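You operate a simulated robot arm through the tools that you are given. There is no shell and no other tool.

You are at the controls of a simulated robot arm. One attempt, no reset.

Task
Run the heater on low until the air display reaches 12C, then turn it off.
Fine: first wind the wall vent shut and shut the heater guard; off before it passes 15C; change no other setting.

Only the result counts: the job must be done as asked and must still hold three seconds after the hand-in. Knocking over, shifting, dropping, spilling or breaking anything else fails it.

Robot
A 7-joint arm with a two-finger parallel gripper, fixed in place. Base frame: the origin is at the foot of the arm, x ahead of it, y to its left, z up. Lengths are in m, angles in rad, forces in N, time in s.
Its first joint turns from -2.897 to 2.897 rad. Payload 4.4 kg.
The TCP is the grasp point between the finger pads, 0.023 m short of the fingertips. In the tool frame z runs along the fingers and y along their closing line. Largest opening 0.094 m; finger width 0.038, thickness 0.01; the body of the gripper, 0.054 by 0.096 m, starts 0.039 m behind the TCP.
Orientation is told as [roll, pitch, yaw] about the base's x, y, z axes, in that order, counted from this pose: with the fingers straight down and closing along the base's y, the tool's x points along the base's -x, its y along +y and its z along -z.

Tools
- The arm moves only by the tool apply_moves. Its argument "rows" is a list of rows, each an object of numbers (a shift or turn left out is 0, a gripper value left out holds the last): "dx", "dy", "dz": the shift along the tool's x, y, z in m; "wx", "wy", "wz": the turn, a rotation vector about the tool's x, y, z in rad; "gripper": the finger opening in m, from 0 to 0.094. In form: [{"dx": .., "dy": .., "dz": .., "wx": .., "wy": .., "wz": .., "gripper": ..}, ...]. A call has 1 to 20 rows; each row is the pose to reach, as a shift and turn from the pose commanded when the call began, along the tool's axes at that moment. Rows are played at 5 a second. More than 0.05 m and 0.15 rad between two rows, or a gripper value outside its range, and nothing of the call is played. A pose out of reach is approached as far as the arm can. The call stops where the force on the tool passes 40 N (or 10 N more than at its start, if that is more) or the arm is blocked; 0.2 s more then pass. Each finger travels about 0.072 m/s and halts on what it meets, pressing with about 32 N; the grip force reading is that of the motor and also rises with nothing between the fingers. The clock runs only during rows and for 0.2 s after the last one: add rows that repeat a pose to give the fingers time. The reply holds the time, the measured pose of the TCP, the force on the tool along the base axes, the opening and the grip force, in the units named above and with some noise, with the torque about the TCP (base axes, N m) and any sound that the robot's microphone picked up.
- Cameras (640 x 400 px; columns grow to the right, rows downward): "scene" is fixed at [0.0505, -0.499, 1.4102]; the picture's right is [0.64, -0.77, 0.00], its down [-0.19, -0.16, -0.97] and it looks along [0.74, 0.62, -0.25] (base axes); focal length 365 px, centre (320, 200). "wrist" rides on the gripper at [0.086, 0.016, -0.074] in the tool frame; the picture's right is [-0.18, 0.98, 0.00], its down [-0.58, -0.11, -0.81] and it looks along [-0.79, -0.15, 0.59] (tool axes); focal length 243 px, centre (320, 200). There is no depth. A picture from a camera that has moved, and an enlarged one, comes with that camera's place and axes in the base frame and with its lens.
- get_image(camera): a new picture of that camera. The clock stands still meanwhile.
- inspect(camera, box): a new picture of the part [left, top, right, bottom] of that camera's present view, enlarged. The clock stands still meanwhile.
- job_done(): hands the job in; it is judged then, once.

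Places have to be worked out from the pictures, the camera data and where the tool is seen. Open the gripper and draw the arm clear of the work before you hand the job in, unless the task says otherwise.

The tools are called after "Request:" as a command line: name --argument value ..., lists and objects as JSON in quotes. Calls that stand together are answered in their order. apply_moves: Moves the arm, as the interface text tells. Its arguments: {"type":"object","properties":{"rows":{"type":"array","items":{"type":"object","properties":{"dx":{"type":"number"},"dy":{"type":"number"},"dz":{"type":"number"},"wx":{"type":"number"},"wy":{"type":"number"},"wz":{"type":"number"},"gripper":{"type":"number"}}}}},"required":["rows"]} The other tools are called the same way: get_image (camera) takes a picture; inspect (camera, box) takes an enlarged picture of a part of a camera's view; job_done () hands the job in.

At the start:

```text
time_s: 0.0
tcp_pos: [0.7211, 0.3005, 1.3399]
tcp_rot: [-0.001, 0.0, 0.0]
wrist_force: [-0.5, 0.9, 0.1]
moment: [0.04, 0.0, 0.02]
grip_width: 0.0941
gripper_force: 0.1
```

scene: 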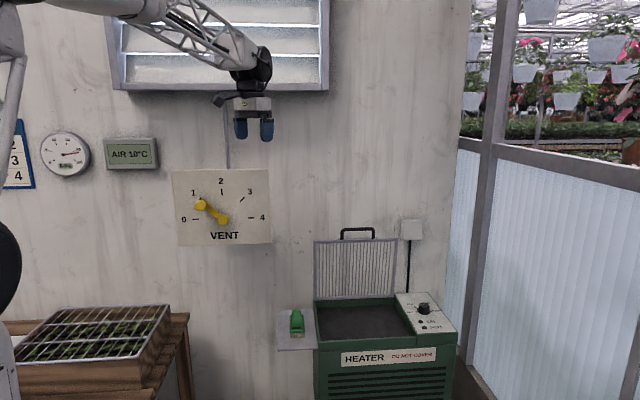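
wrist: 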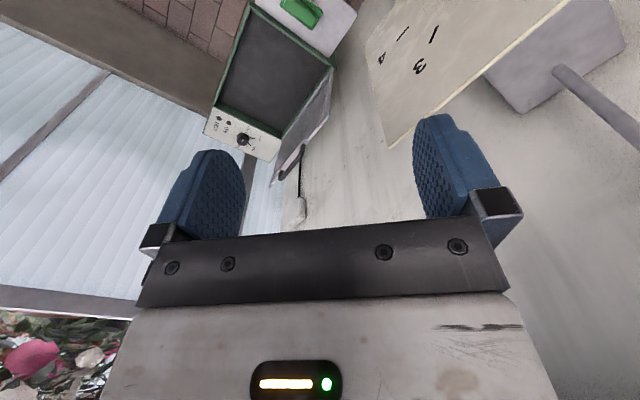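

I'll start with enlarged views of the vent, the display and the heater to see how they're set.

Request:
inspect --camera "scene" --box '[160, 160, 280, 250]'

Request:
inspect --camera "scene" --box '[270, 210, 470, 400]'

Request:
inspect --camera "scene" --box '[380, 280, 470, 350]'

Request:
inspect --camera "scene" --box '[0, 110, 180, 200]'

Request:
inspect --camera "wrist" --box '[190, 0, 350, 220]'

```text
4.44 times, centred on (220, 205) of scene
camera zoom: at [0.0505, -0.499, 1.4102], right [0.64, -0.77, 0.0], down [-0.19, -0.16, -0.97], along [0.74, 0.62, -0.25], focal length 1624 px, centre (764, 178)
```

zoom: 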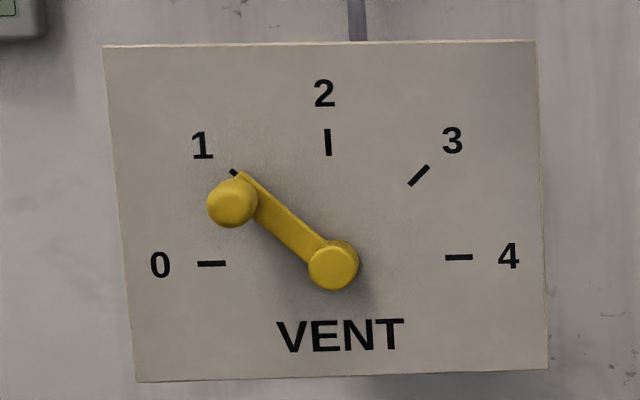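

```text
2.11 times, centred on (370, 305) of scene
camera zoom: at [0.0505, -0.499, 1.4102], right [0.64, -0.77, 0.0], down [-0.19, -0.16, -0.97], along [0.74, 0.62, -0.25], focal length 769 px, centre (215, -21)
```

zoom: 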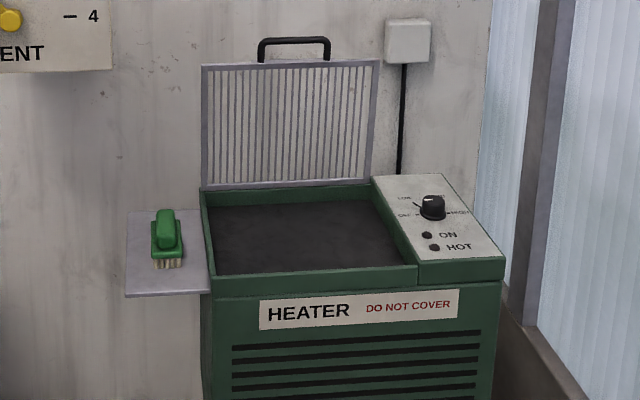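

```text
5.71 times, centred on (425, 315) of scene
camera zoom: at [0.0505, -0.499, 1.4102], right [0.64, -0.77, 0.0], down [-0.19, -0.16, -0.97], along [0.74, 0.62, -0.25], focal length 2088 px, centre (-280, -457)
```

zoom: 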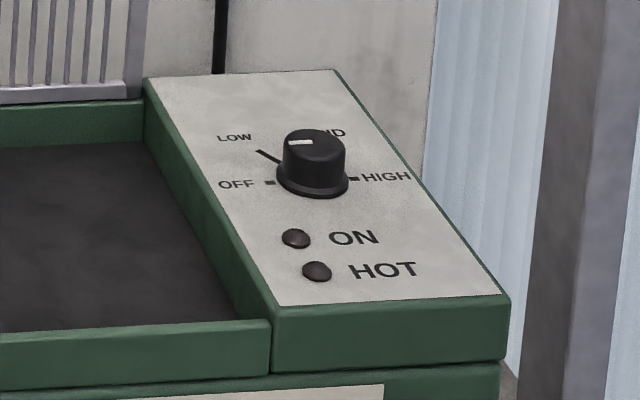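

```text
3.56 times, centred on (90, 155) of scene
camera zoom: at [0.0505, -0.499, 1.4102], right [0.64, -0.77, 0.0], down [-0.19, -0.16, -0.97], along [0.74, 0.62, -0.25], focal length 1299 px, centre (1138, 360)
```

zoom: 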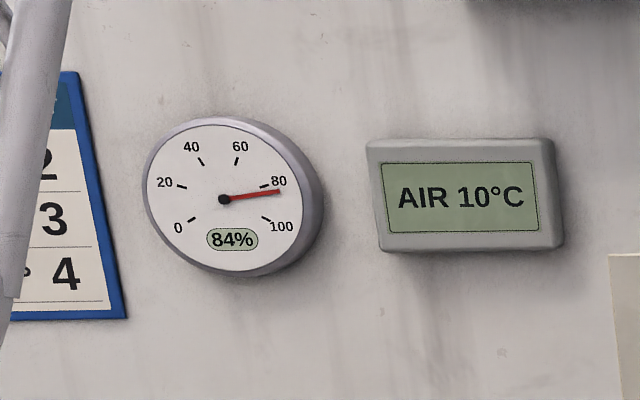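

```text
1.82 times, centred on (270, 110) of wrist
camera zoom: at [0.6336, 0.3161, 1.4146], right [0.18, 0.98, 0.0], down [0.58, -0.11, 0.81], along [0.79, -0.15, -0.59], focal length 441 px, centre (411, 364)
```

zoom: 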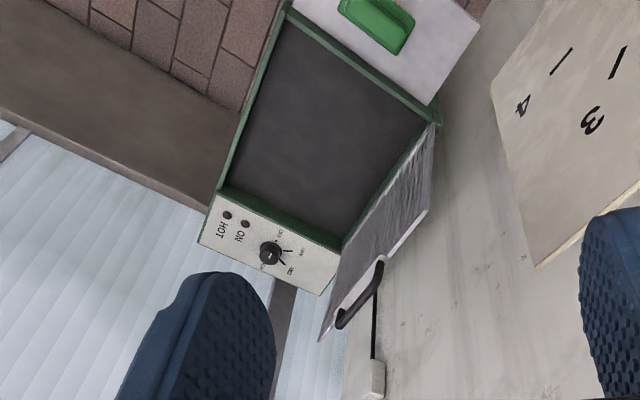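

The vent crank sits near 1 on a wall that runs at about 45°. Shaft is near [0.69,0.44,1.06], its grip near [0.63,0.46,1.12]; the heater knob is near [1.14,-0.05,0.73]. I'll back off from the wall first and yaw to face it.

Request:
apply_moves --rows '[{"dx": 0.024, "dy": 0.011, "dz": 0.017, "wz": -0.098, "gripper": 0.0}, {"dx": 0.048, "dy": 0.022, "dz": 0.035, "wz": -0.196}, {"dx": 0.072, "dy": 0.033, "dz": 0.052, "wz": -0.294}, {"dx": 0.096, "dy": 0.044, "dz": 0.07, "wz": -0.392}, {"dx": 0.12, "dy": 0.055, "dz": 0.087, "wz": -0.49}, {"dx": 0.144, "dy": 0.066, "dz": 0.105, "wz": -0.588}, {"dx": 0.168, "dy": 0.077, "dz": 0.122, "wz": -0.686}, {"dx": 0.191, "dy": 0.089, "dz": 0.14, "wz": -0.785}]'

```text
time_s: 1.8
tcp_pos: [0.5296, 0.388, 1.2013]
tcp_rot: [0.001, -0.001, 0.788]
wrist_force: [0.2, 0.0, -0.4]
moment: [-0.01, -0.02, 0.04]
grip_width: 0.0001
gripper_force: 32.2
```

The arm reached the standoff pose facing the wall. Next I pitch the tool up to horizontal in steps.

Request:
apply_moves --rows '[{"wy": -0.143}, {"wy": -0.286}, {"wy": -0.428}, {"wy": -0.571}, {"wy": -0.714}, {"wy": -0.857}, {"wy": -1.0}, {"wy": -1.142}, {"wy": -1.285}, {"wy": -1.428}, {"wy": -1.571}]'

Request:
get_image --camera "scene"

Request:
get_image --camera "wrist"

```text
time_s: 4.4
tcp_pos: [0.5387, 0.4087, 1.1343]
tcp_rot: [-0.755, -1.38, 1.617]
wrist_force: [0.8, -0.5, -0.1]
moment: [-0.05, 0.04, 0.01]
grip_width: 0.0001
gripper_force: 31.8
stopped in row 11: the arm was blocked; the commanded pose is now the measured one
```

```text
taken
```

scene: 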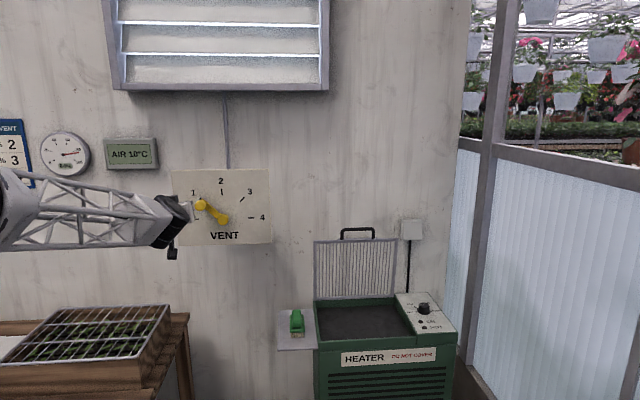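

```text
taken
camera wrist: at [0.478, 0.3473, 1.0569], right [-0.75, 0.66, 0.05], down [-0.45, -0.56, 0.7], along [0.49, 0.5, 0.72], focal length 243 px, centre (320, 200)
```

wrist: 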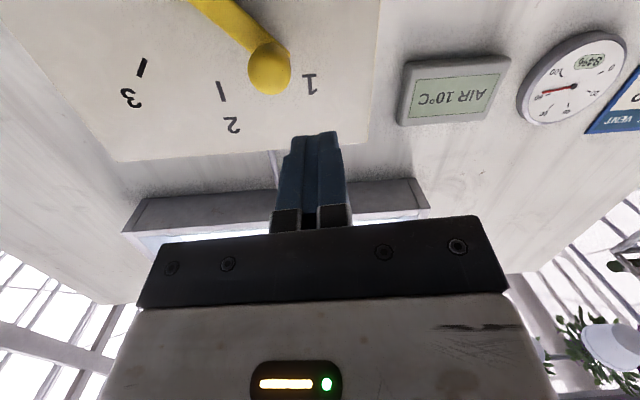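

The last bit of pitch hit a joint limit, so the tool sits about 8° below horizontal, which will do. The blue wall notice mentions VENT, so I'll read it, and check the crank too.

Request:
inspect --camera "scene" --box '[0, 110, 60, 200]'

Request:
inspect --camera "wrist" --box '[560, 50, 640, 150]'

Request:
inspect --camera "scene" --box '[150, 160, 280, 270]'

Request:
inspect --camera "wrist" --box '[100, 0, 400, 200]'

```text
4.44 times, centred on (30, 155) of scene
camera zoom: at [0.0505, -0.499, 1.4102], right [0.64, -0.77, 0.0], down [-0.19, -0.16, -0.97], along [0.74, 0.62, -0.25], focal length 1624 px, centre (1609, 400)
```

zoom: 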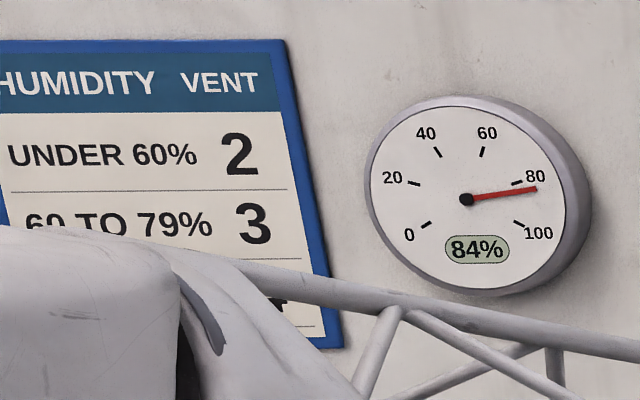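

```text
4.00 times, centred on (600, 100) of wrist
camera zoom: at [0.478, 0.3473, 1.0569], right [-0.75, 0.66, 0.05], down [-0.45, -0.56, 0.7], along [0.49, 0.5, 0.72], focal length 970 px, centre (-800, 600)
```

zoom: 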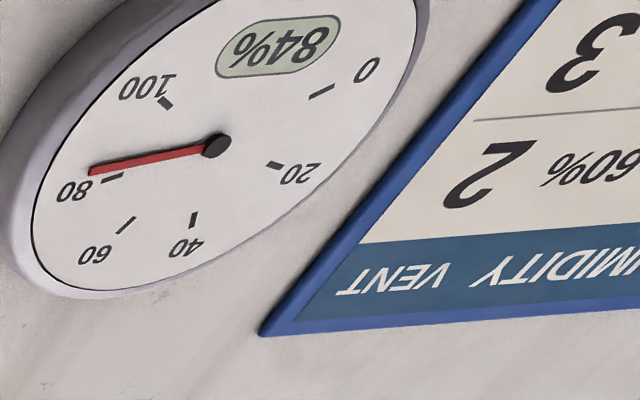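

```text
3.64 times, centred on (215, 215) of scene
camera zoom: at [0.0505, -0.499, 1.4102], right [0.64, -0.77, 0.0], down [-0.19, -0.16, -0.97], along [0.74, 0.62, -0.25], focal length 1329 px, centre (702, 146)
```

zoom: 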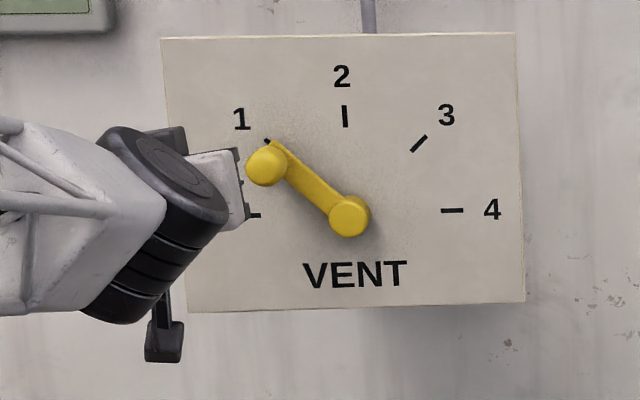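

```text
2.00 times, centred on (250, 100) of wrist
camera zoom: at [0.478, 0.3473, 1.0569], right [-0.75, 0.66, 0.05], down [-0.45, -0.56, 0.7], along [0.49, 0.5, 0.72], focal length 485 px, centre (460, 400)
```

zoom: 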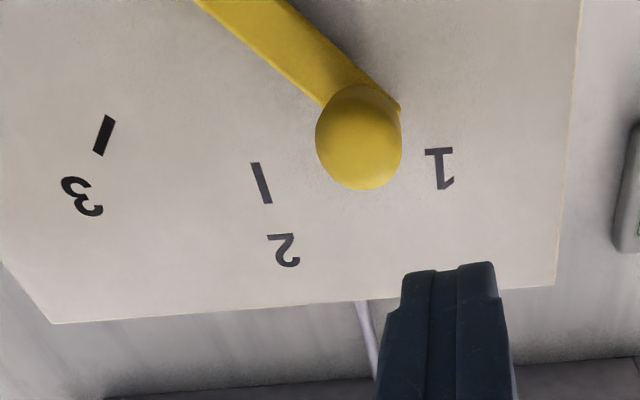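

The notice sets vent by humidity, but the task says shut, so the target is 0. Triangulation puts the crank grip's front at about [0.634,0.464,1.116]. I'll lift and shift the closed fingers so they are above it.

Request:
apply_moves --rows '[{"dx": -0.02, "dy": -0.014, "dz": -0.004}, {"dx": -0.04, "dy": -0.0287, "dz": -0.0078}, {"dx": -0.04, "dy": -0.0287, "dz": -0.0078}]'

Request:
get_image --camera "wrist"

Request:
inspect --camera "scene" --box '[150, 160, 280, 270]'

```text
time_s: 5.2
tcp_pos: [0.555, 0.3929, 1.18]
tcp_rot: [-0.76, -1.38, 1.619]
wrist_force: [0.1, -0.1, 0.0]
moment: [-0.01, 0.03, 0.0]
grip_width: 0.0
gripper_force: 32.5
```

```text
taken
camera wrist: at [0.4948, 0.3311, 1.1024], right [-0.75, 0.66, 0.05], down [-0.45, -0.56, 0.7], along [0.49, 0.49, 0.72], focal length 243 px, centre (320, 200)
```

wrist: 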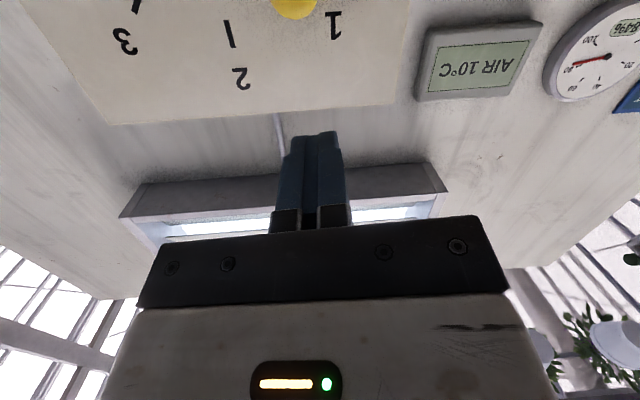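

```text
3.64 times, centred on (215, 215) of scene
camera zoom: at [0.0505, -0.499, 1.4102], right [0.64, -0.77, 0.0], down [-0.19, -0.16, -0.97], along [0.74, 0.62, -0.25], focal length 1329 px, centre (702, 146)
```

zoom: 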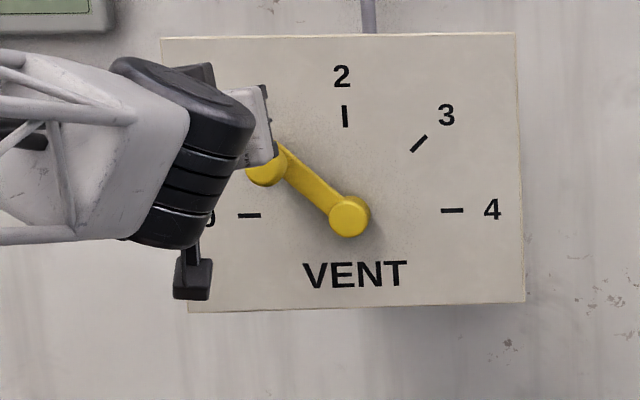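

TCP is at s≈0.670, t≈0.115 and height 1.18, with the finger undersides about 2 cm above the grip's top. I'll move 0.105 m toward the wall at this height.

Request:
apply_moves --rows '[{"dx": -0.0034, "dy": -0.0023, "dz": 0.026}, {"dx": -0.0068, "dy": -0.0046, "dz": 0.052}, {"dx": -0.0103, "dy": -0.007, "dz": 0.078}, {"dx": -0.0137, "dy": -0.0093, "dz": 0.104}, {"dx": -0.0137, "dy": -0.0093, "dz": 0.104}]'

Request:
get_image --camera "wrist"

Request:
inspect --camera "scene" --box '[150, 160, 280, 270]'

```text
time_s: 6.4
tcp_pos: [0.629, 0.4631, 1.1805]
tcp_rot: [-0.758, -1.379, 1.619]
wrist_force: [-0.4, 0.1, 0.0]
moment: [0.01, -0.04, 0.02]
grip_width: 0.0
gripper_force: 31.5
```

```text
taken
camera wrist: at [0.5686, 0.4023, 1.1026], right [-0.75, 0.66, 0.05], down [-0.45, -0.56, 0.7], along [0.49, 0.49, 0.72], focal length 243 px, centre (320, 200)
```

wrist: 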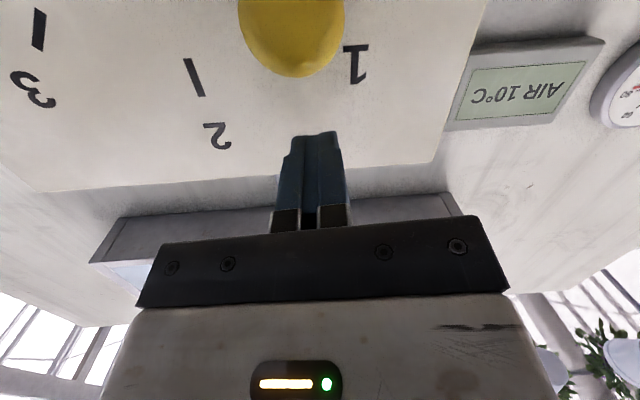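

```text
3.64 times, centred on (215, 215) of scene
camera zoom: at [0.0505, -0.499, 1.4102], right [0.64, -0.77, 0.0], down [-0.19, -0.16, -0.97], along [0.74, 0.62, -0.25], focal length 1329 px, centre (702, 146)
```

zoom: 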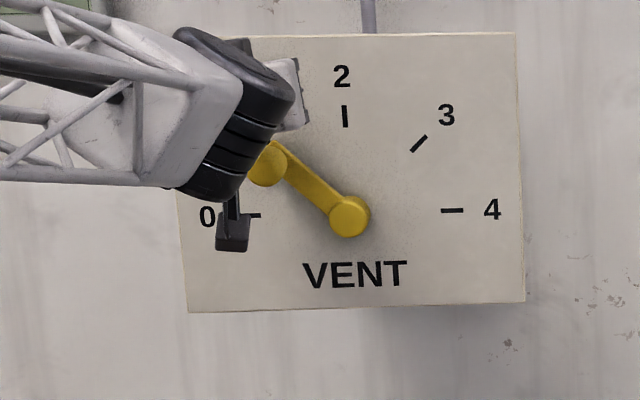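

The fingertips now reach about 18 mm past the grip's front, above it. I'll push the crank down and slightly left along its arc, short of the 0 mark, then look.

Request:
apply_moves --rows '[{"dx": 0.0123, "dy": 0.0047, "dz": 0.002}, {"dx": 0.0247, "dy": 0.0094, "dz": 0.004}, {"dx": 0.033, "dy": 0.0125, "dz": 0.0055}, {"dx": 0.0411, "dy": 0.0157, "dz": 0.0068}, {"dx": 0.0515, "dy": 0.0196, "dz": 0.0085}, {"dx": 0.0617, "dy": 0.0235, "dz": 0.0102}, {"dx": 0.0617, "dy": 0.0235, "dz": 0.0102}]'

Request:
get_image --camera "wrist"

Request:
inspect --camera "scene" --box '[150, 160, 280, 270]'

```text
time_s: 7.4
tcp_pos: [0.6197, 0.4735, 1.1482]
tcp_rot: [-0.808, -1.384, 1.67]
wrist_force: [0.3, 1.4, 3.9]
moment: [0.03, -0.09, -0.01]
grip_width: 0.0
gripper_force: 32.5
stopped in row 4: the force on the tool passed its limit at 47 N (the readings are from after the stop); the commanded pose is now the measured one
```

```text
taken
camera wrist: at [0.5609, 0.412, 1.0687], right [-0.75, 0.66, 0.05], down [-0.45, -0.57, 0.69], along [0.48, 0.49, 0.72], focal length 243 px, centre (320, 200)
```

wrist: 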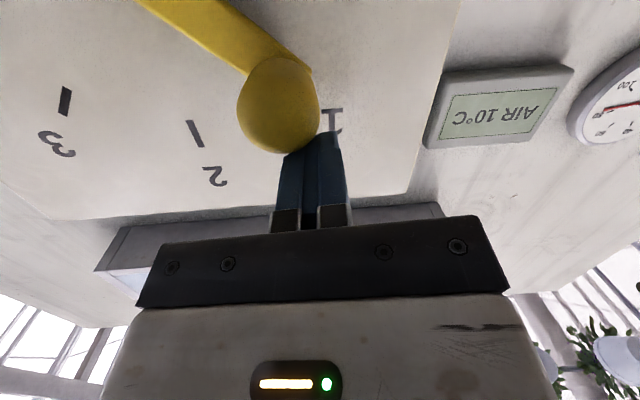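

```text
3.64 times, centred on (215, 215) of scene
camera zoom: at [0.0505, -0.499, 1.4102], right [0.64, -0.77, 0.0], down [-0.19, -0.16, -0.97], along [0.74, 0.62, -0.25], focal length 1329 px, centre (702, 146)
```

zoom: 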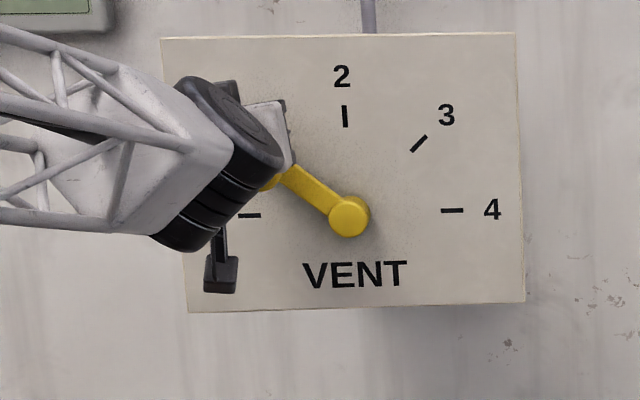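

The push stopped at 47 N: the fingers were left of the grip's centre and pressing partly toward the shaft. I'll back up and move right, so the push goes down and left along the arc.

Request:
apply_moves --rows '[{"dx": -0.0147, "dy": -0.002, "dz": -0.002}, {"dx": -0.0123, "dy": -0.017, "dz": -0.003}, {"dx": -0.0098, "dy": -0.035, "dz": -0.0045}, {"dx": -0.0098, "dy": -0.035, "dz": -0.0045}]'

Request:
get_image --camera "wrist"

Request:
inspect --camera "scene" --box '[150, 160, 280, 270]'

```text
time_s: 8.4
tcp_pos: [0.6444, 0.4473, 1.159]
tcp_rot: [-0.803, -1.385, 1.662]
wrist_force: [-0.2, 0.4, 1.0]
moment: [-0.03, 0.01, -0.01]
grip_width: 0.0
gripper_force: 32.3
```

```text
taken
camera wrist: at [0.5841, 0.3875, 1.082], right [-0.75, 0.66, 0.05], down [-0.45, -0.57, 0.69], along [0.48, 0.49, 0.72], focal length 243 px, centre (320, 200)
```

wrist: 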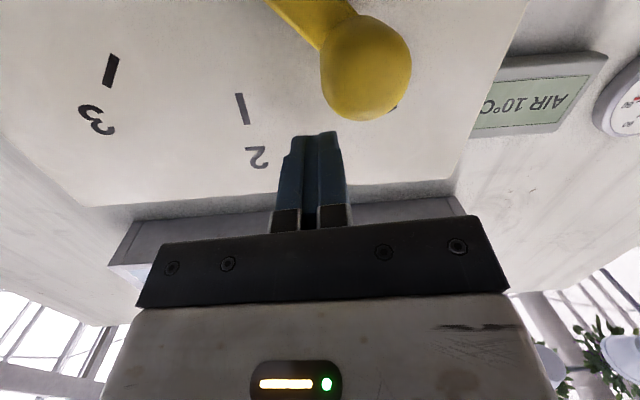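

```text
3.64 times, centred on (215, 215) of scene
camera zoom: at [0.0505, -0.499, 1.4102], right [0.64, -0.77, 0.0], down [-0.19, -0.16, -0.97], along [0.74, 0.62, -0.25], focal length 1329 px, centre (702, 146)
```

zoom: 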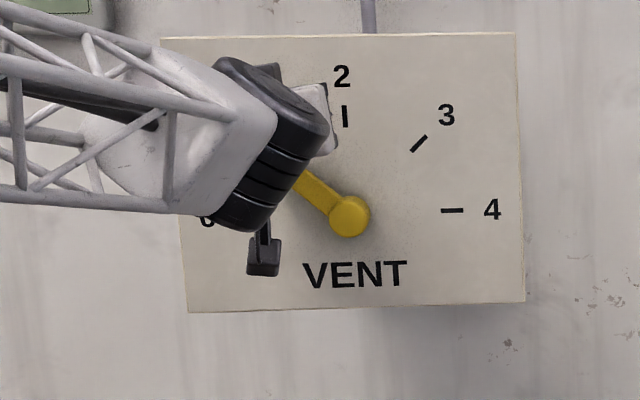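

The fingers are now above and right of the grip (grip near t=0.117, z=1.115). I'll push down and left along its arc in small steps.

Request:
apply_moves --rows '[{"dx": 0.009, "dy": 0.0067, "dz": 0.0018}, {"dx": 0.012, "dy": 0.0106, "dz": 0.0025}, {"dx": 0.0149, "dy": 0.0145, "dz": 0.0032}, {"dx": 0.0183, "dy": 0.0185, "dz": 0.004}, {"dx": 0.0217, "dy": 0.0225, "dz": 0.0049}, {"dx": 0.0256, "dy": 0.0265, "dz": 0.0058}, {"dx": 0.0295, "dy": 0.0306, "dz": 0.0066}, {"dx": 0.0295, "dy": 0.0306, "dz": 0.0066}]'

Request:
get_image --camera "wrist"

Request:
inspect --camera "scene" --box '[150, 160, 280, 270]'

```text
time_s: 10.2
tcp_pos: [0.6265, 0.4664, 1.1282]
tcp_rot: [-0.799, -1.386, 1.663]
wrist_force: [1.0, -0.2, -0.1]
moment: [0.0, -0.01, 0.03]
grip_width: 0.0001
gripper_force: 32.0
```

```text
taken
camera wrist: at [0.5664, 0.4069, 1.0501], right [-0.75, 0.66, 0.05], down [-0.45, -0.57, 0.69], along [0.48, 0.49, 0.72], focal length 243 px, centre (320, 200)
```

wrist: 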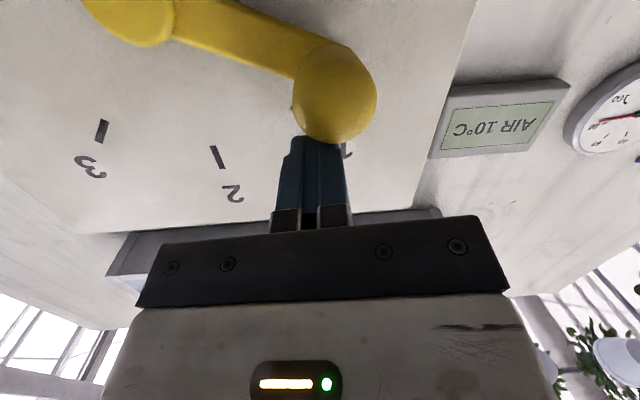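

```text
3.64 times, centred on (215, 215) of scene
camera zoom: at [0.0505, -0.499, 1.4102], right [0.64, -0.77, 0.0], down [-0.19, -0.16, -0.97], along [0.74, 0.62, -0.25], focal length 1329 px, centre (702, 146)
```

zoom: 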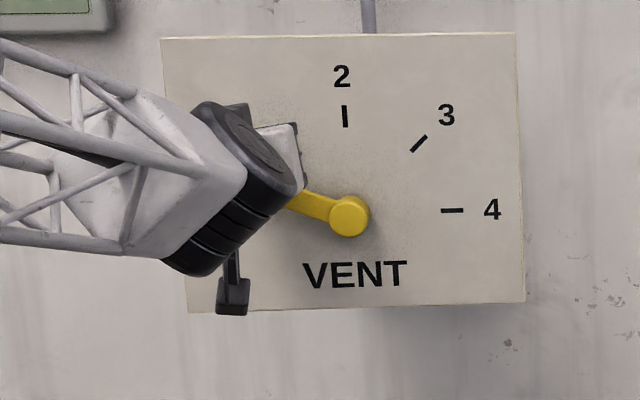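

The crank is turning, now at roughly 155–160°. I'll carry on down the arc toward the 0 mark.

Request:
apply_moves --rows '[{"dx": 0.0046, "dy": 0.0028, "dz": 0.0008}, {"dx": 0.0092, "dy": 0.0055, "dz": 0.0017}, {"dx": 0.0134, "dy": 0.0081, "dz": 0.0025}, {"dx": 0.0175, "dy": 0.0107, "dz": 0.0032}, {"dx": 0.0175, "dy": 0.0107, "dz": 0.0032}]'

Request:
get_image --camera "wrist"

Request:
inspect --camera "scene" --box '[150, 160, 280, 270]'

```text
time_s: 11.4
tcp_pos: [0.6205, 0.4734, 1.1075]
tcp_rot: [-0.799, -1.386, 1.662]
wrist_force: [0.2, 0.6, -0.1]
moment: [-0.01, 0.02, -0.02]
grip_width: 0.0
gripper_force: 32.0
```

```text
taken
camera wrist: at [0.5603, 0.4121, 1.0306], right [-0.75, 0.66, 0.05], down [-0.45, -0.57, 0.69], along [0.49, 0.49, 0.72], focal length 243 px, centre (320, 200)
```

wrist: 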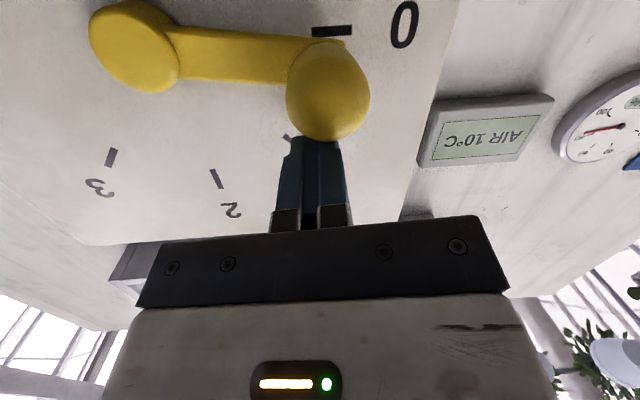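

```text
3.64 times, centred on (215, 215) of scene
camera zoom: at [0.0505, -0.499, 1.4102], right [0.64, -0.77, 0.0], down [-0.19, -0.16, -0.97], along [0.74, 0.62, -0.25], focal length 1329 px, centre (702, 146)
```

zoom: 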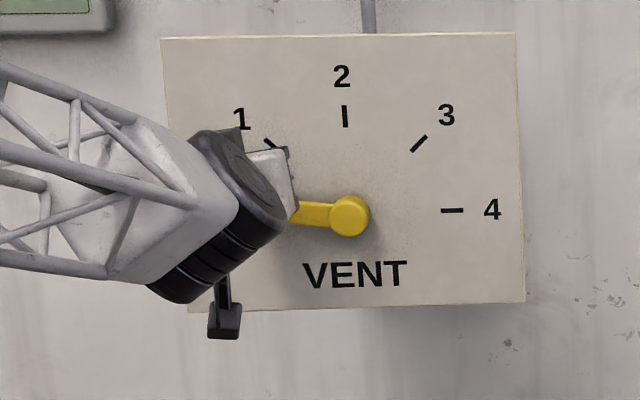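

The crank is nearly level, only a few degrees short of 0. I'll push a few millimetres more in small steps, watching the force for the end stop.

Request:
apply_moves --rows '[{"dx": 0.002, "dy": 0.0005, "dz": 0.0003}, {"dx": 0.004, "dy": 0.001, "dz": 0.0006}, {"dx": 0.006, "dy": 0.0014, "dz": 0.0009}, {"dx": 0.006, "dy": 0.0014, "dz": 0.0009}]'

Request:
inspect --camera "wrist" --box '[60, 0, 460, 250]'

Request:
inspect --camera "scene" --box '[150, 160, 280, 270]'

```text
time_s: 12.4
tcp_pos: [0.6188, 0.4739, 1.1007]
tcp_rot: [-0.8, -1.387, 1.662]
wrist_force: [-0.7, -0.4, -0.4]
moment: [-0.03, 0.0, 0.0]
grip_width: 0.0001
gripper_force: 32.3
```

```text
1.60 times, centred on (260, 125) of wrist
camera zoom: at [0.5596, 0.4134, 1.0234], right [-0.75, 0.66, 0.05], down [-0.45, -0.57, 0.69], along [0.48, 0.49, 0.72], focal length 388 px, centre (416, 320)
```

zoom: 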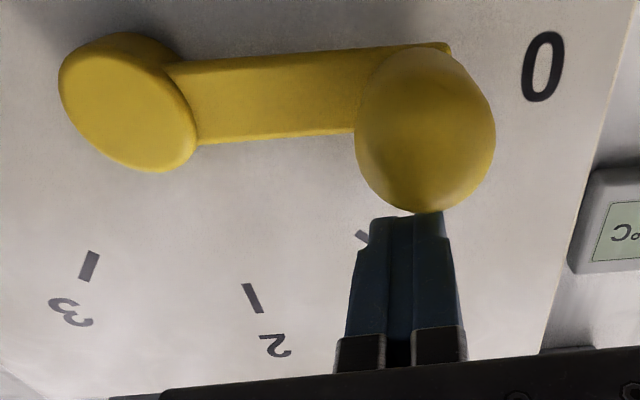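

```text
3.64 times, centred on (215, 215) of scene
camera zoom: at [0.0505, -0.499, 1.4102], right [0.64, -0.77, 0.0], down [-0.19, -0.16, -0.97], along [0.74, 0.62, -0.25], focal length 1329 px, centre (702, 146)
```

zoom: 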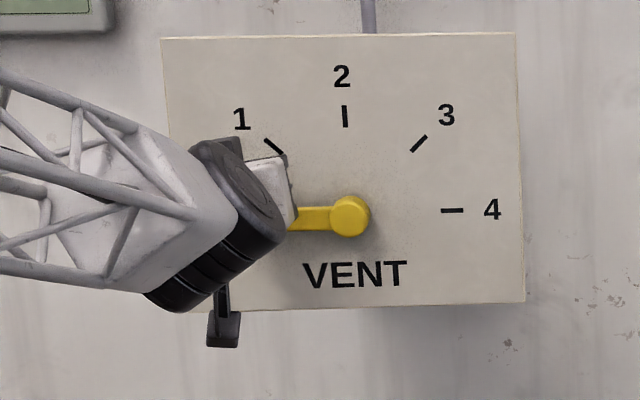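

The crank now looks level with the 0 mark. I'll lift off and back away from the wall to see it clearly.

Request:
apply_moves --rows '[{"dx": -0.015, "dy": -0.002, "dz": -0.002}, {"dx": -0.025, "dy": -0.003, "dz": -0.03}, {"dx": -0.03, "dy": -0.003, "dz": -0.075}, {"dx": -0.035, "dy": -0.003, "dz": -0.12}, {"dx": -0.04, "dy": -0.003, "dz": -0.165}, {"dx": -0.045, "dy": -0.003, "dz": -0.21}]'

Request:
inspect --camera "scene" --box '[150, 160, 280, 270]'

Request:
get_image --camera "wrist"

Request:
get_image --camera "scene"

```text
time_s: 13.8
tcp_pos: [0.4856, 0.322, 1.1723]
tcp_rot: [-0.8, -1.386, 1.661]
wrist_force: [0.6, 0.9, 0.0]
moment: [-0.01, 0.0, 0.02]
grip_width: 0.0
gripper_force: 31.9
```

```text
3.64 times, centred on (215, 215) of scene
camera zoom: at [0.0505, -0.499, 1.4102], right [0.64, -0.77, 0.0], down [-0.19, -0.16, -0.97], along [0.74, 0.62, -0.25], focal length 1329 px, centre (702, 146)
```

zoom: 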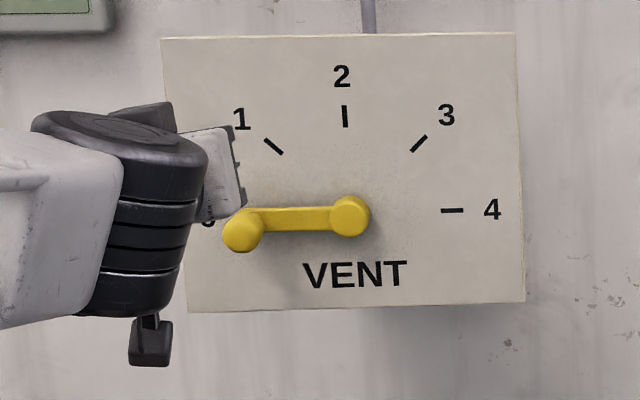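

```text
taken
camera wrist: at [0.4264, 0.2618, 1.0955], right [-0.75, 0.66, 0.05], down [-0.45, -0.56, 0.69], along [0.48, 0.49, 0.72], focal length 243 px, centre (320, 200)
```

wrist: 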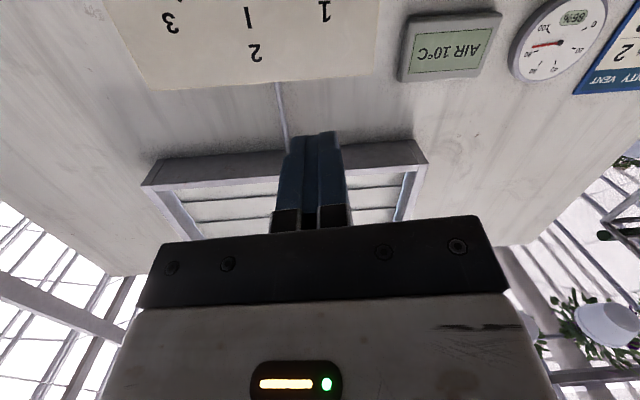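

```text
taken
```

scene: 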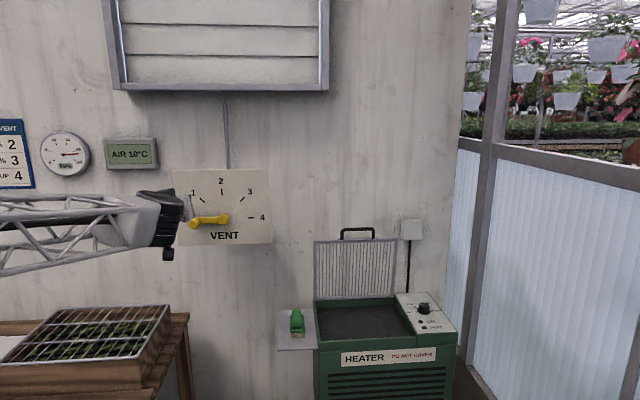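

The crank rests level at 0 and the louvers are closed, so the vent is done. Next I'll pitch the tool back to pointing down, clear of the wall, before going to the heater guard.

Request:
apply_moves --rows '[{"wy": 0.143}, {"wy": 0.286}, {"wy": 0.429}, {"wy": 0.572}, {"wy": 0.715}, {"wy": 0.858}, {"wy": 1.0}, {"wy": 1.143}, {"wy": 1.286}, {"wy": 1.43}, {"wy": 1.43}]'

Request:
get_image --camera "wrist"

```text
time_s: 16.2
tcp_pos: [0.4849, 0.325, 1.1731]
tcp_rot: [-0.133, -0.01, 0.872]
wrist_force: [0.3, 0.2, -0.1]
moment: [-0.02, 0.02, -0.01]
grip_width: 0.0001
gripper_force: 32.1
```

```text
taken
camera wrist: at [0.4081, 0.2743, 1.2433], right [-0.63, 0.77, -0.13], down [0.37, 0.44, 0.82], along [0.69, 0.47, -0.56], focal length 243 px, centre (320, 200)
```

wrist: 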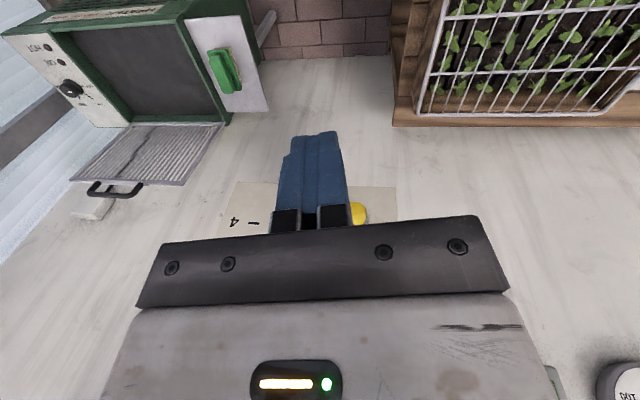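

The tool points down again and the wrist camera sees the whole heater. I'll take an enlarged view to measure the guard, handle and knob.

Request:
inspect --camera "wrist" --box '[0, 0, 280, 220]'

Request:
inspect --camera "wrist" --box '[0, 20, 130, 140]'

Request:
inspect --camera "scene" --box '[300, 215, 420, 345]'

```text
1.82 times, centred on (140, 110) of wrist
camera zoom: at [0.4081, 0.2743, 1.2433], right [-0.63, 0.77, -0.13], down [0.37, 0.44, 0.82], along [0.69, 0.47, -0.56], focal length 441 px, centre (647, 364)
```

zoom: 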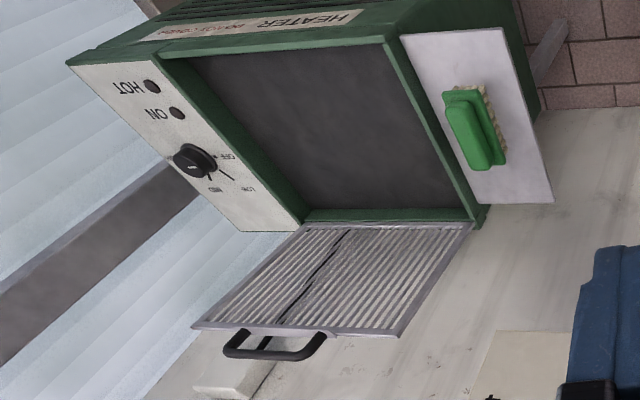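

```text
3.33 times, centred on (65, 80) of wrist
camera zoom: at [0.4081, 0.2743, 1.2433], right [-0.63, 0.77, -0.13], down [0.37, 0.44, 0.82], along [0.69, 0.47, -0.56], focal length 809 px, centre (1170, 600)
```

zoom: 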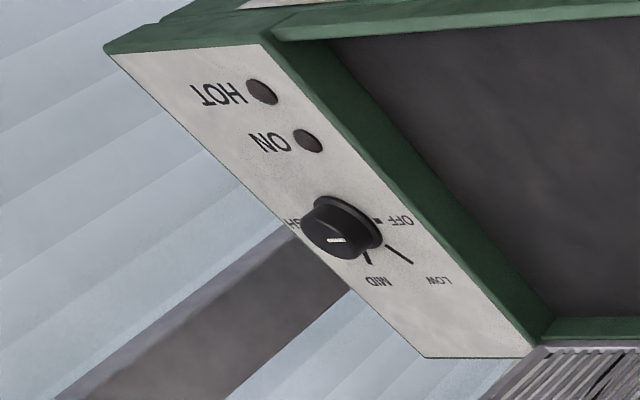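

```text
3.08 times, centred on (360, 280) of scene
camera zoom: at [0.0505, -0.499, 1.4102], right [0.64, -0.77, 0.0], down [-0.19, -0.16, -0.97], along [0.74, 0.62, -0.25], focal length 1124 px, centre (197, -46)
```

zoom: 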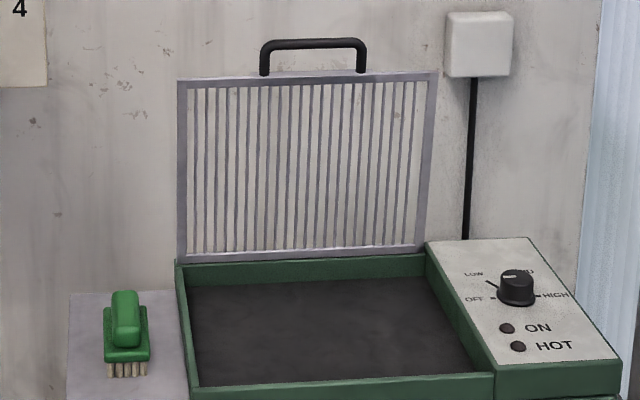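

I'll zoom closer on the knob to be sure which position its white mark shows.

Request:
inspect --camera "wrist" --box '[50, 70, 100, 110]'

Request:
inspect --camera "scene" --box '[400, 290, 450, 325]'

```text
10.00 times, centred on (75, 90) of wrist
camera zoom: at [0.4081, 0.2743, 1.2433], right [-0.63, 0.77, -0.13], down [0.37, 0.44, 0.82], along [0.69, 0.47, -0.56], focal length 2426 px, centre (2770, 1300)
```

zoom: 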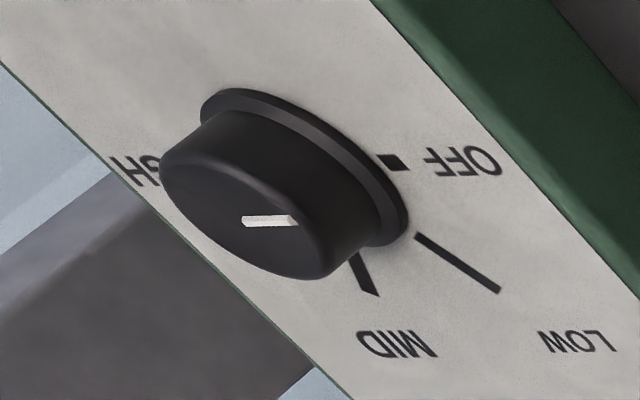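

```text
11.43 times, centred on (425, 308) of scene
camera zoom: at [0.0505, -0.499, 1.4102], right [0.64, -0.77, 0.0], down [-0.19, -0.16, -0.97], along [0.74, 0.62, -0.25], focal length 4176 px, centre (-880, -1029)
```

zoom: 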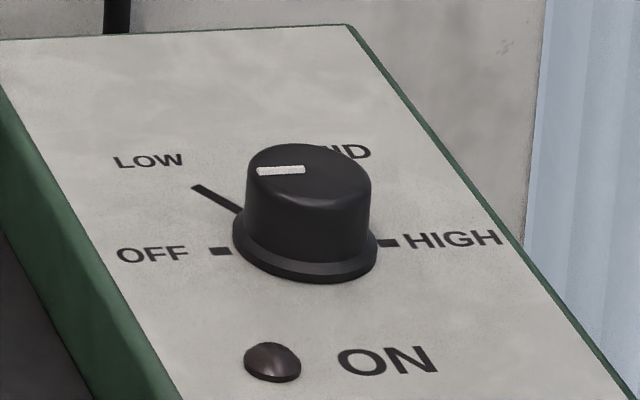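

The knob's mark points at OFF; OFF, LOW, MID and HIGH are about 60° apart, clockwise from above. The guard's handle bar is centred near [1.05,0.17,0.99], its hinge near s=0.887, z=0.72. First I level the tool, then swing it over toward the heater.

Request:
apply_moves --rows '[{"wx": -0.066, "wy": 0.0}, {"wx": -0.133, "wy": 0.0}, {"wx": -0.133}]'

```text
time_s: 17.0
tcp_pos: [0.4846, 0.325, 1.1731]
tcp_rot: [0.003, -0.011, 0.872]
wrist_force: [0.3, -0.3, 1.2]
moment: [-0.04, 0.03, -0.02]
grip_width: 0.0
gripper_force: 32.3
```

Level now. I'll move to above and in front of the heater while turning so the fingers close along the wall's normal.

Request:
apply_moves --rows '[{"dx": -0.0052, "dy": -0.0354, "dz": -0.004, "wz": 0.138}, {"dx": -0.0104, "dy": -0.0707, "dz": -0.008, "wz": 0.276}, {"dx": -0.0156, "dy": -0.1061, "dz": -0.012, "wz": 0.414}, {"dx": -0.0208, "dy": -0.1414, "dz": -0.016, "wz": 0.552}, {"dx": -0.026, "dy": -0.1768, "dz": -0.02, "wz": 0.69}, {"dx": -0.0312, "dy": -0.2122, "dz": -0.024, "wz": 0.828}, {"dx": -0.0363, "dy": -0.2475, "dz": -0.028, "wz": 0.967}, {"dx": -0.0415, "dy": -0.2829, "dz": -0.031, "wz": 1.105}, {"dx": -0.0467, "dy": -0.3182, "dz": -0.035, "wz": 1.243}, {"dx": -0.0519, "dy": -0.3536, "dz": -0.039, "wz": 1.381}, {"dx": -0.0571, "dy": -0.389, "dz": -0.043, "wz": 1.519}, {"dx": -0.0623, "dy": -0.4243, "dz": -0.047, "wz": 1.657, "gripper": 0.05}, {"dx": -0.0623, "dy": -0.4243, "dz": -0.047, "wz": 1.657, "gripper": 0.05}]'

Request:
get_image --camera "wrist"

Request:
get_image --camera "scene"

```text
time_s: 19.8
tcp_pos: [0.8476, 0.0963, 1.2228]
tcp_rot: [0.012, 0.003, -0.787]
wrist_force: [0.5, 0.0, -0.6]
moment: [0.0, -0.02, -0.01]
grip_width: 0.0499
gripper_force: 0.0
```

```text
taken
camera wrist: at [0.7984, 0.1684, 1.2972], right [0.83, 0.56, 0.01], down [0.33, -0.5, 0.8], along [0.46, -0.66, -0.59], focal length 243 px, centre (320, 200)
```

wrist: 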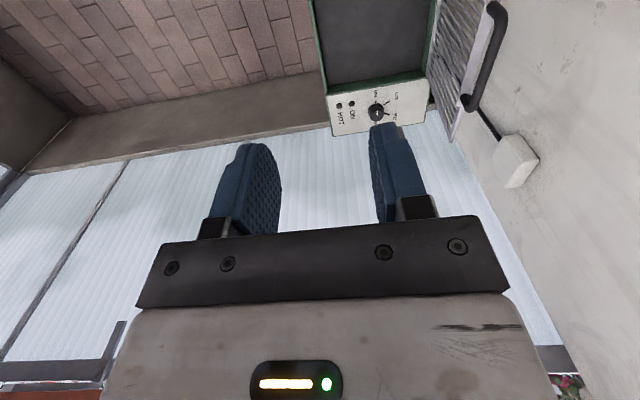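

```text
taken
```

scene: 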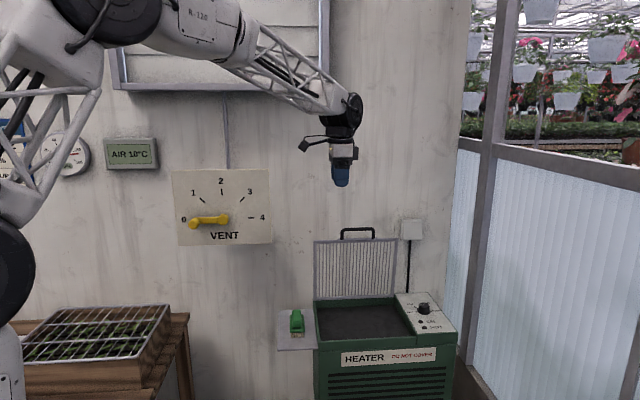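

The tool now closes along the wall normal. I'll move above the handle at about z=1.12, to test whether the arm reaches there with the tool vertical.

Request:
apply_moves --rows '[{"dx": -0.0185, "dy": 0.0389, "dz": 0.02}, {"dx": -0.0369, "dy": 0.0778, "dz": 0.04}, {"dx": -0.0554, "dy": 0.1167, "dz": 0.06}, {"dx": -0.0738, "dy": 0.1556, "dz": 0.08}, {"dx": -0.0923, "dy": 0.1945, "dz": 0.1}, {"dx": -0.0923, "dy": 0.1945, "dz": 0.1}]'

Request:
get_image --camera "wrist"

Request:
get_image --camera "scene"

```text
time_s: 21.2
tcp_pos: [1.0522, 0.1717, 1.1203]
tcp_rot: [0.011, 0.003, -0.784]
wrist_force: [-0.2, -0.6, -0.7]
moment: [-0.01, 0.0, -0.01]
grip_width: 0.0498
gripper_force: 0.0
```

```text
taken
camera wrist: at [1.001, 0.2433, 1.1942], right [0.82, 0.57, 0.01], down [0.33, -0.5, 0.8], along [0.46, -0.66, -0.59], focal length 243 px, centre (320, 200)
```

wrist: 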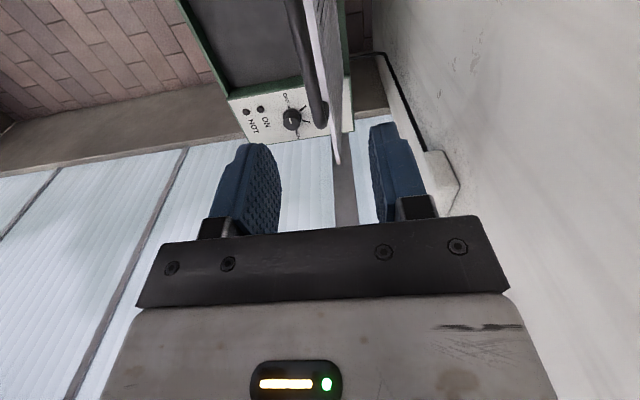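

```text
taken
```

scene: 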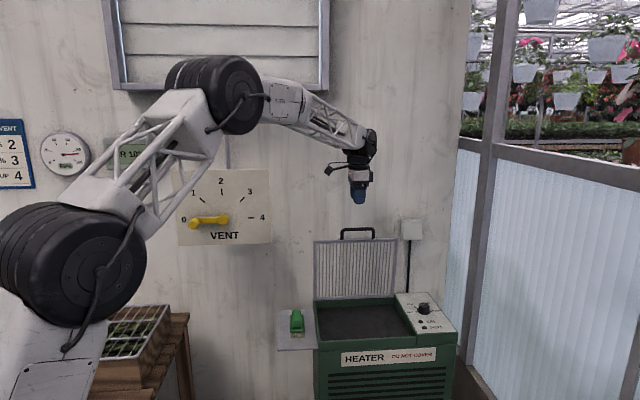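

The arm reaches here with the tool vertical, and the handle bar is between the open fingers (bar at s≈0.856, TCP at 0.8655). I'll centre on it and descend so the fingers straddle the bar.

Request:
apply_moves --rows '[{"dy": -0.0085, "dz": 0.02, "gripper": 0.05}, {"dy": -0.0085, "dz": 0.05}, {"dy": -0.0085, "dz": 0.08}, {"dy": -0.0085, "dz": 0.1}, {"dy": -0.0085, "dz": 0.117}, {"dy": -0.0085, "dz": 0.117}]'

Request:
get_image --camera "wrist"

Request:
inspect --camera "scene" --box '[300, 160, 440, 300]'

```text
time_s: 22.6
tcp_pos: [1.0472, 0.168, 1.0059]
tcp_rot: [0.013, 0.002, -0.787]
wrist_force: [0.2, -0.3, -0.1]
moment: [0.02, -0.01, 0.02]
grip_width: 0.05
gripper_force: 0.1
```

```text
taken
camera wrist: at [0.9959, 0.2404, 1.0803], right [0.82, 0.57, 0.01], down [0.33, -0.5, 0.8], along [0.46, -0.66, -0.59], focal length 243 px, centre (320, 200)
```

wrist: 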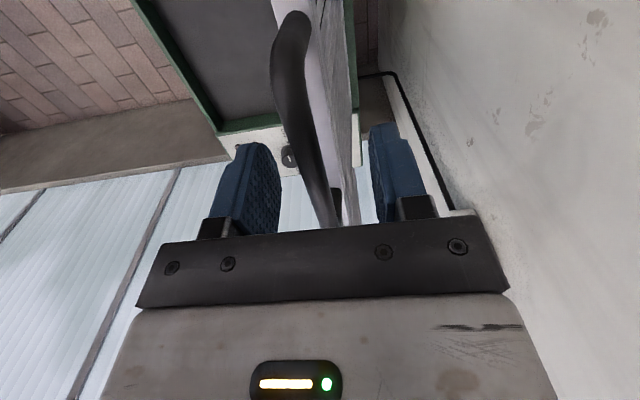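

```text
2.86 times, centred on (370, 230) of scene
camera zoom: at [0.0505, -0.499, 1.4102], right [0.64, -0.77, 0.0], down [-0.19, -0.16, -0.97], along [0.74, 0.62, -0.25], focal length 1044 px, centre (177, 114)
```

zoom: 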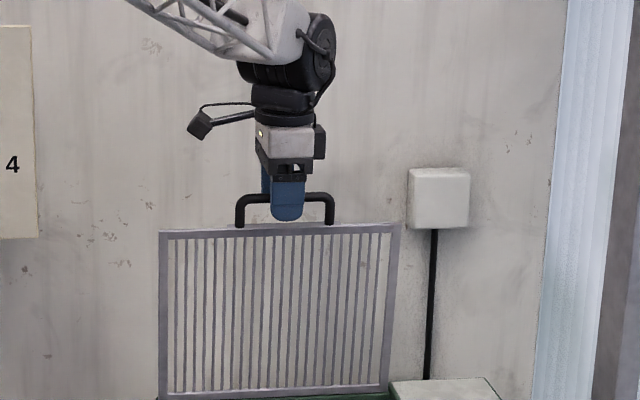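

The bar is caged between the fingers. I'll narrow the opening to 0.028 m so it stays a loose cage, then start pulling the guard forward along its hinge arc.

Request:
apply_moves --rows '[{"gripper": 0.028}, {"gripper": 0.028}, {"dy": -0.01, "dz": 0.001, "gripper": 0.028}, {"dy": -0.02, "dz": 0.0025}, {"dy": -0.031, "dz": 0.005}, {"dy": -0.042, "dz": 0.008}, {"dy": -0.053, "dz": 0.0115}, {"dy": -0.064, "dz": 0.0155}, {"dy": -0.075, "dz": 0.0195}, {"dy": -0.087, "dz": 0.0243}, {"dy": -0.087, "dz": 0.0243}]'

Request:
get_image --camera "wrist"

Request:
inspect --camera "scene" --box '[300, 160, 440, 300]'

```text
time_s: 25.0
tcp_pos: [0.9855, 0.104, 0.9823]
tcp_rot: [0.013, 0.002, -0.784]
wrist_force: [-0.4, 1.1, -0.6]
moment: [-0.01, -0.05, 0.02]
grip_width: 0.0281
gripper_force: 0.1
```

```text
taken
camera wrist: at [0.9353, 0.176, 1.0564], right [0.82, 0.56, 0.01], down [0.33, -0.5, 0.8], along [0.46, -0.66, -0.59], focal length 243 px, centre (320, 200)
```

wrist: 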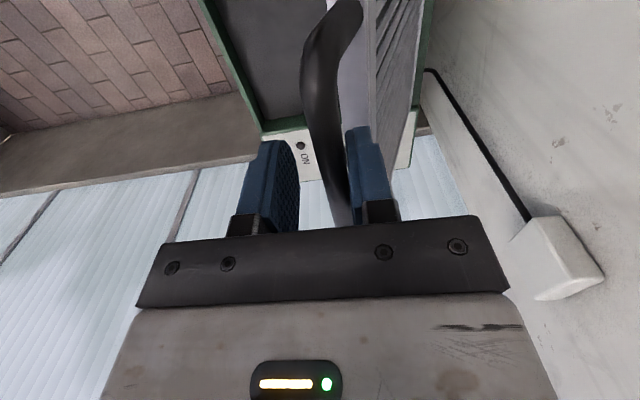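

```text
2.86 times, centred on (370, 230) of scene
camera zoom: at [0.0505, -0.499, 1.4102], right [0.64, -0.77, 0.0], down [-0.19, -0.16, -0.97], along [0.74, 0.62, -0.25], focal length 1044 px, centre (177, 114)
```

zoom: 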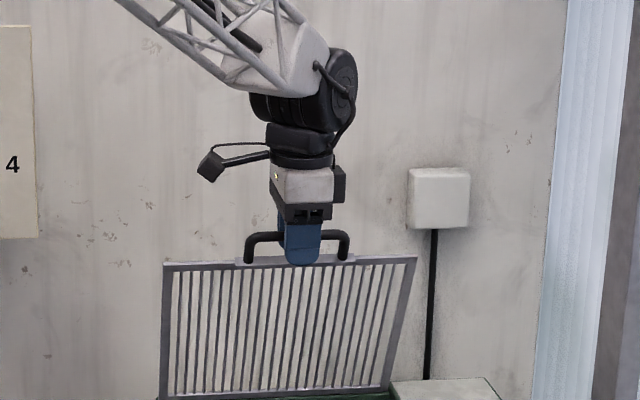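

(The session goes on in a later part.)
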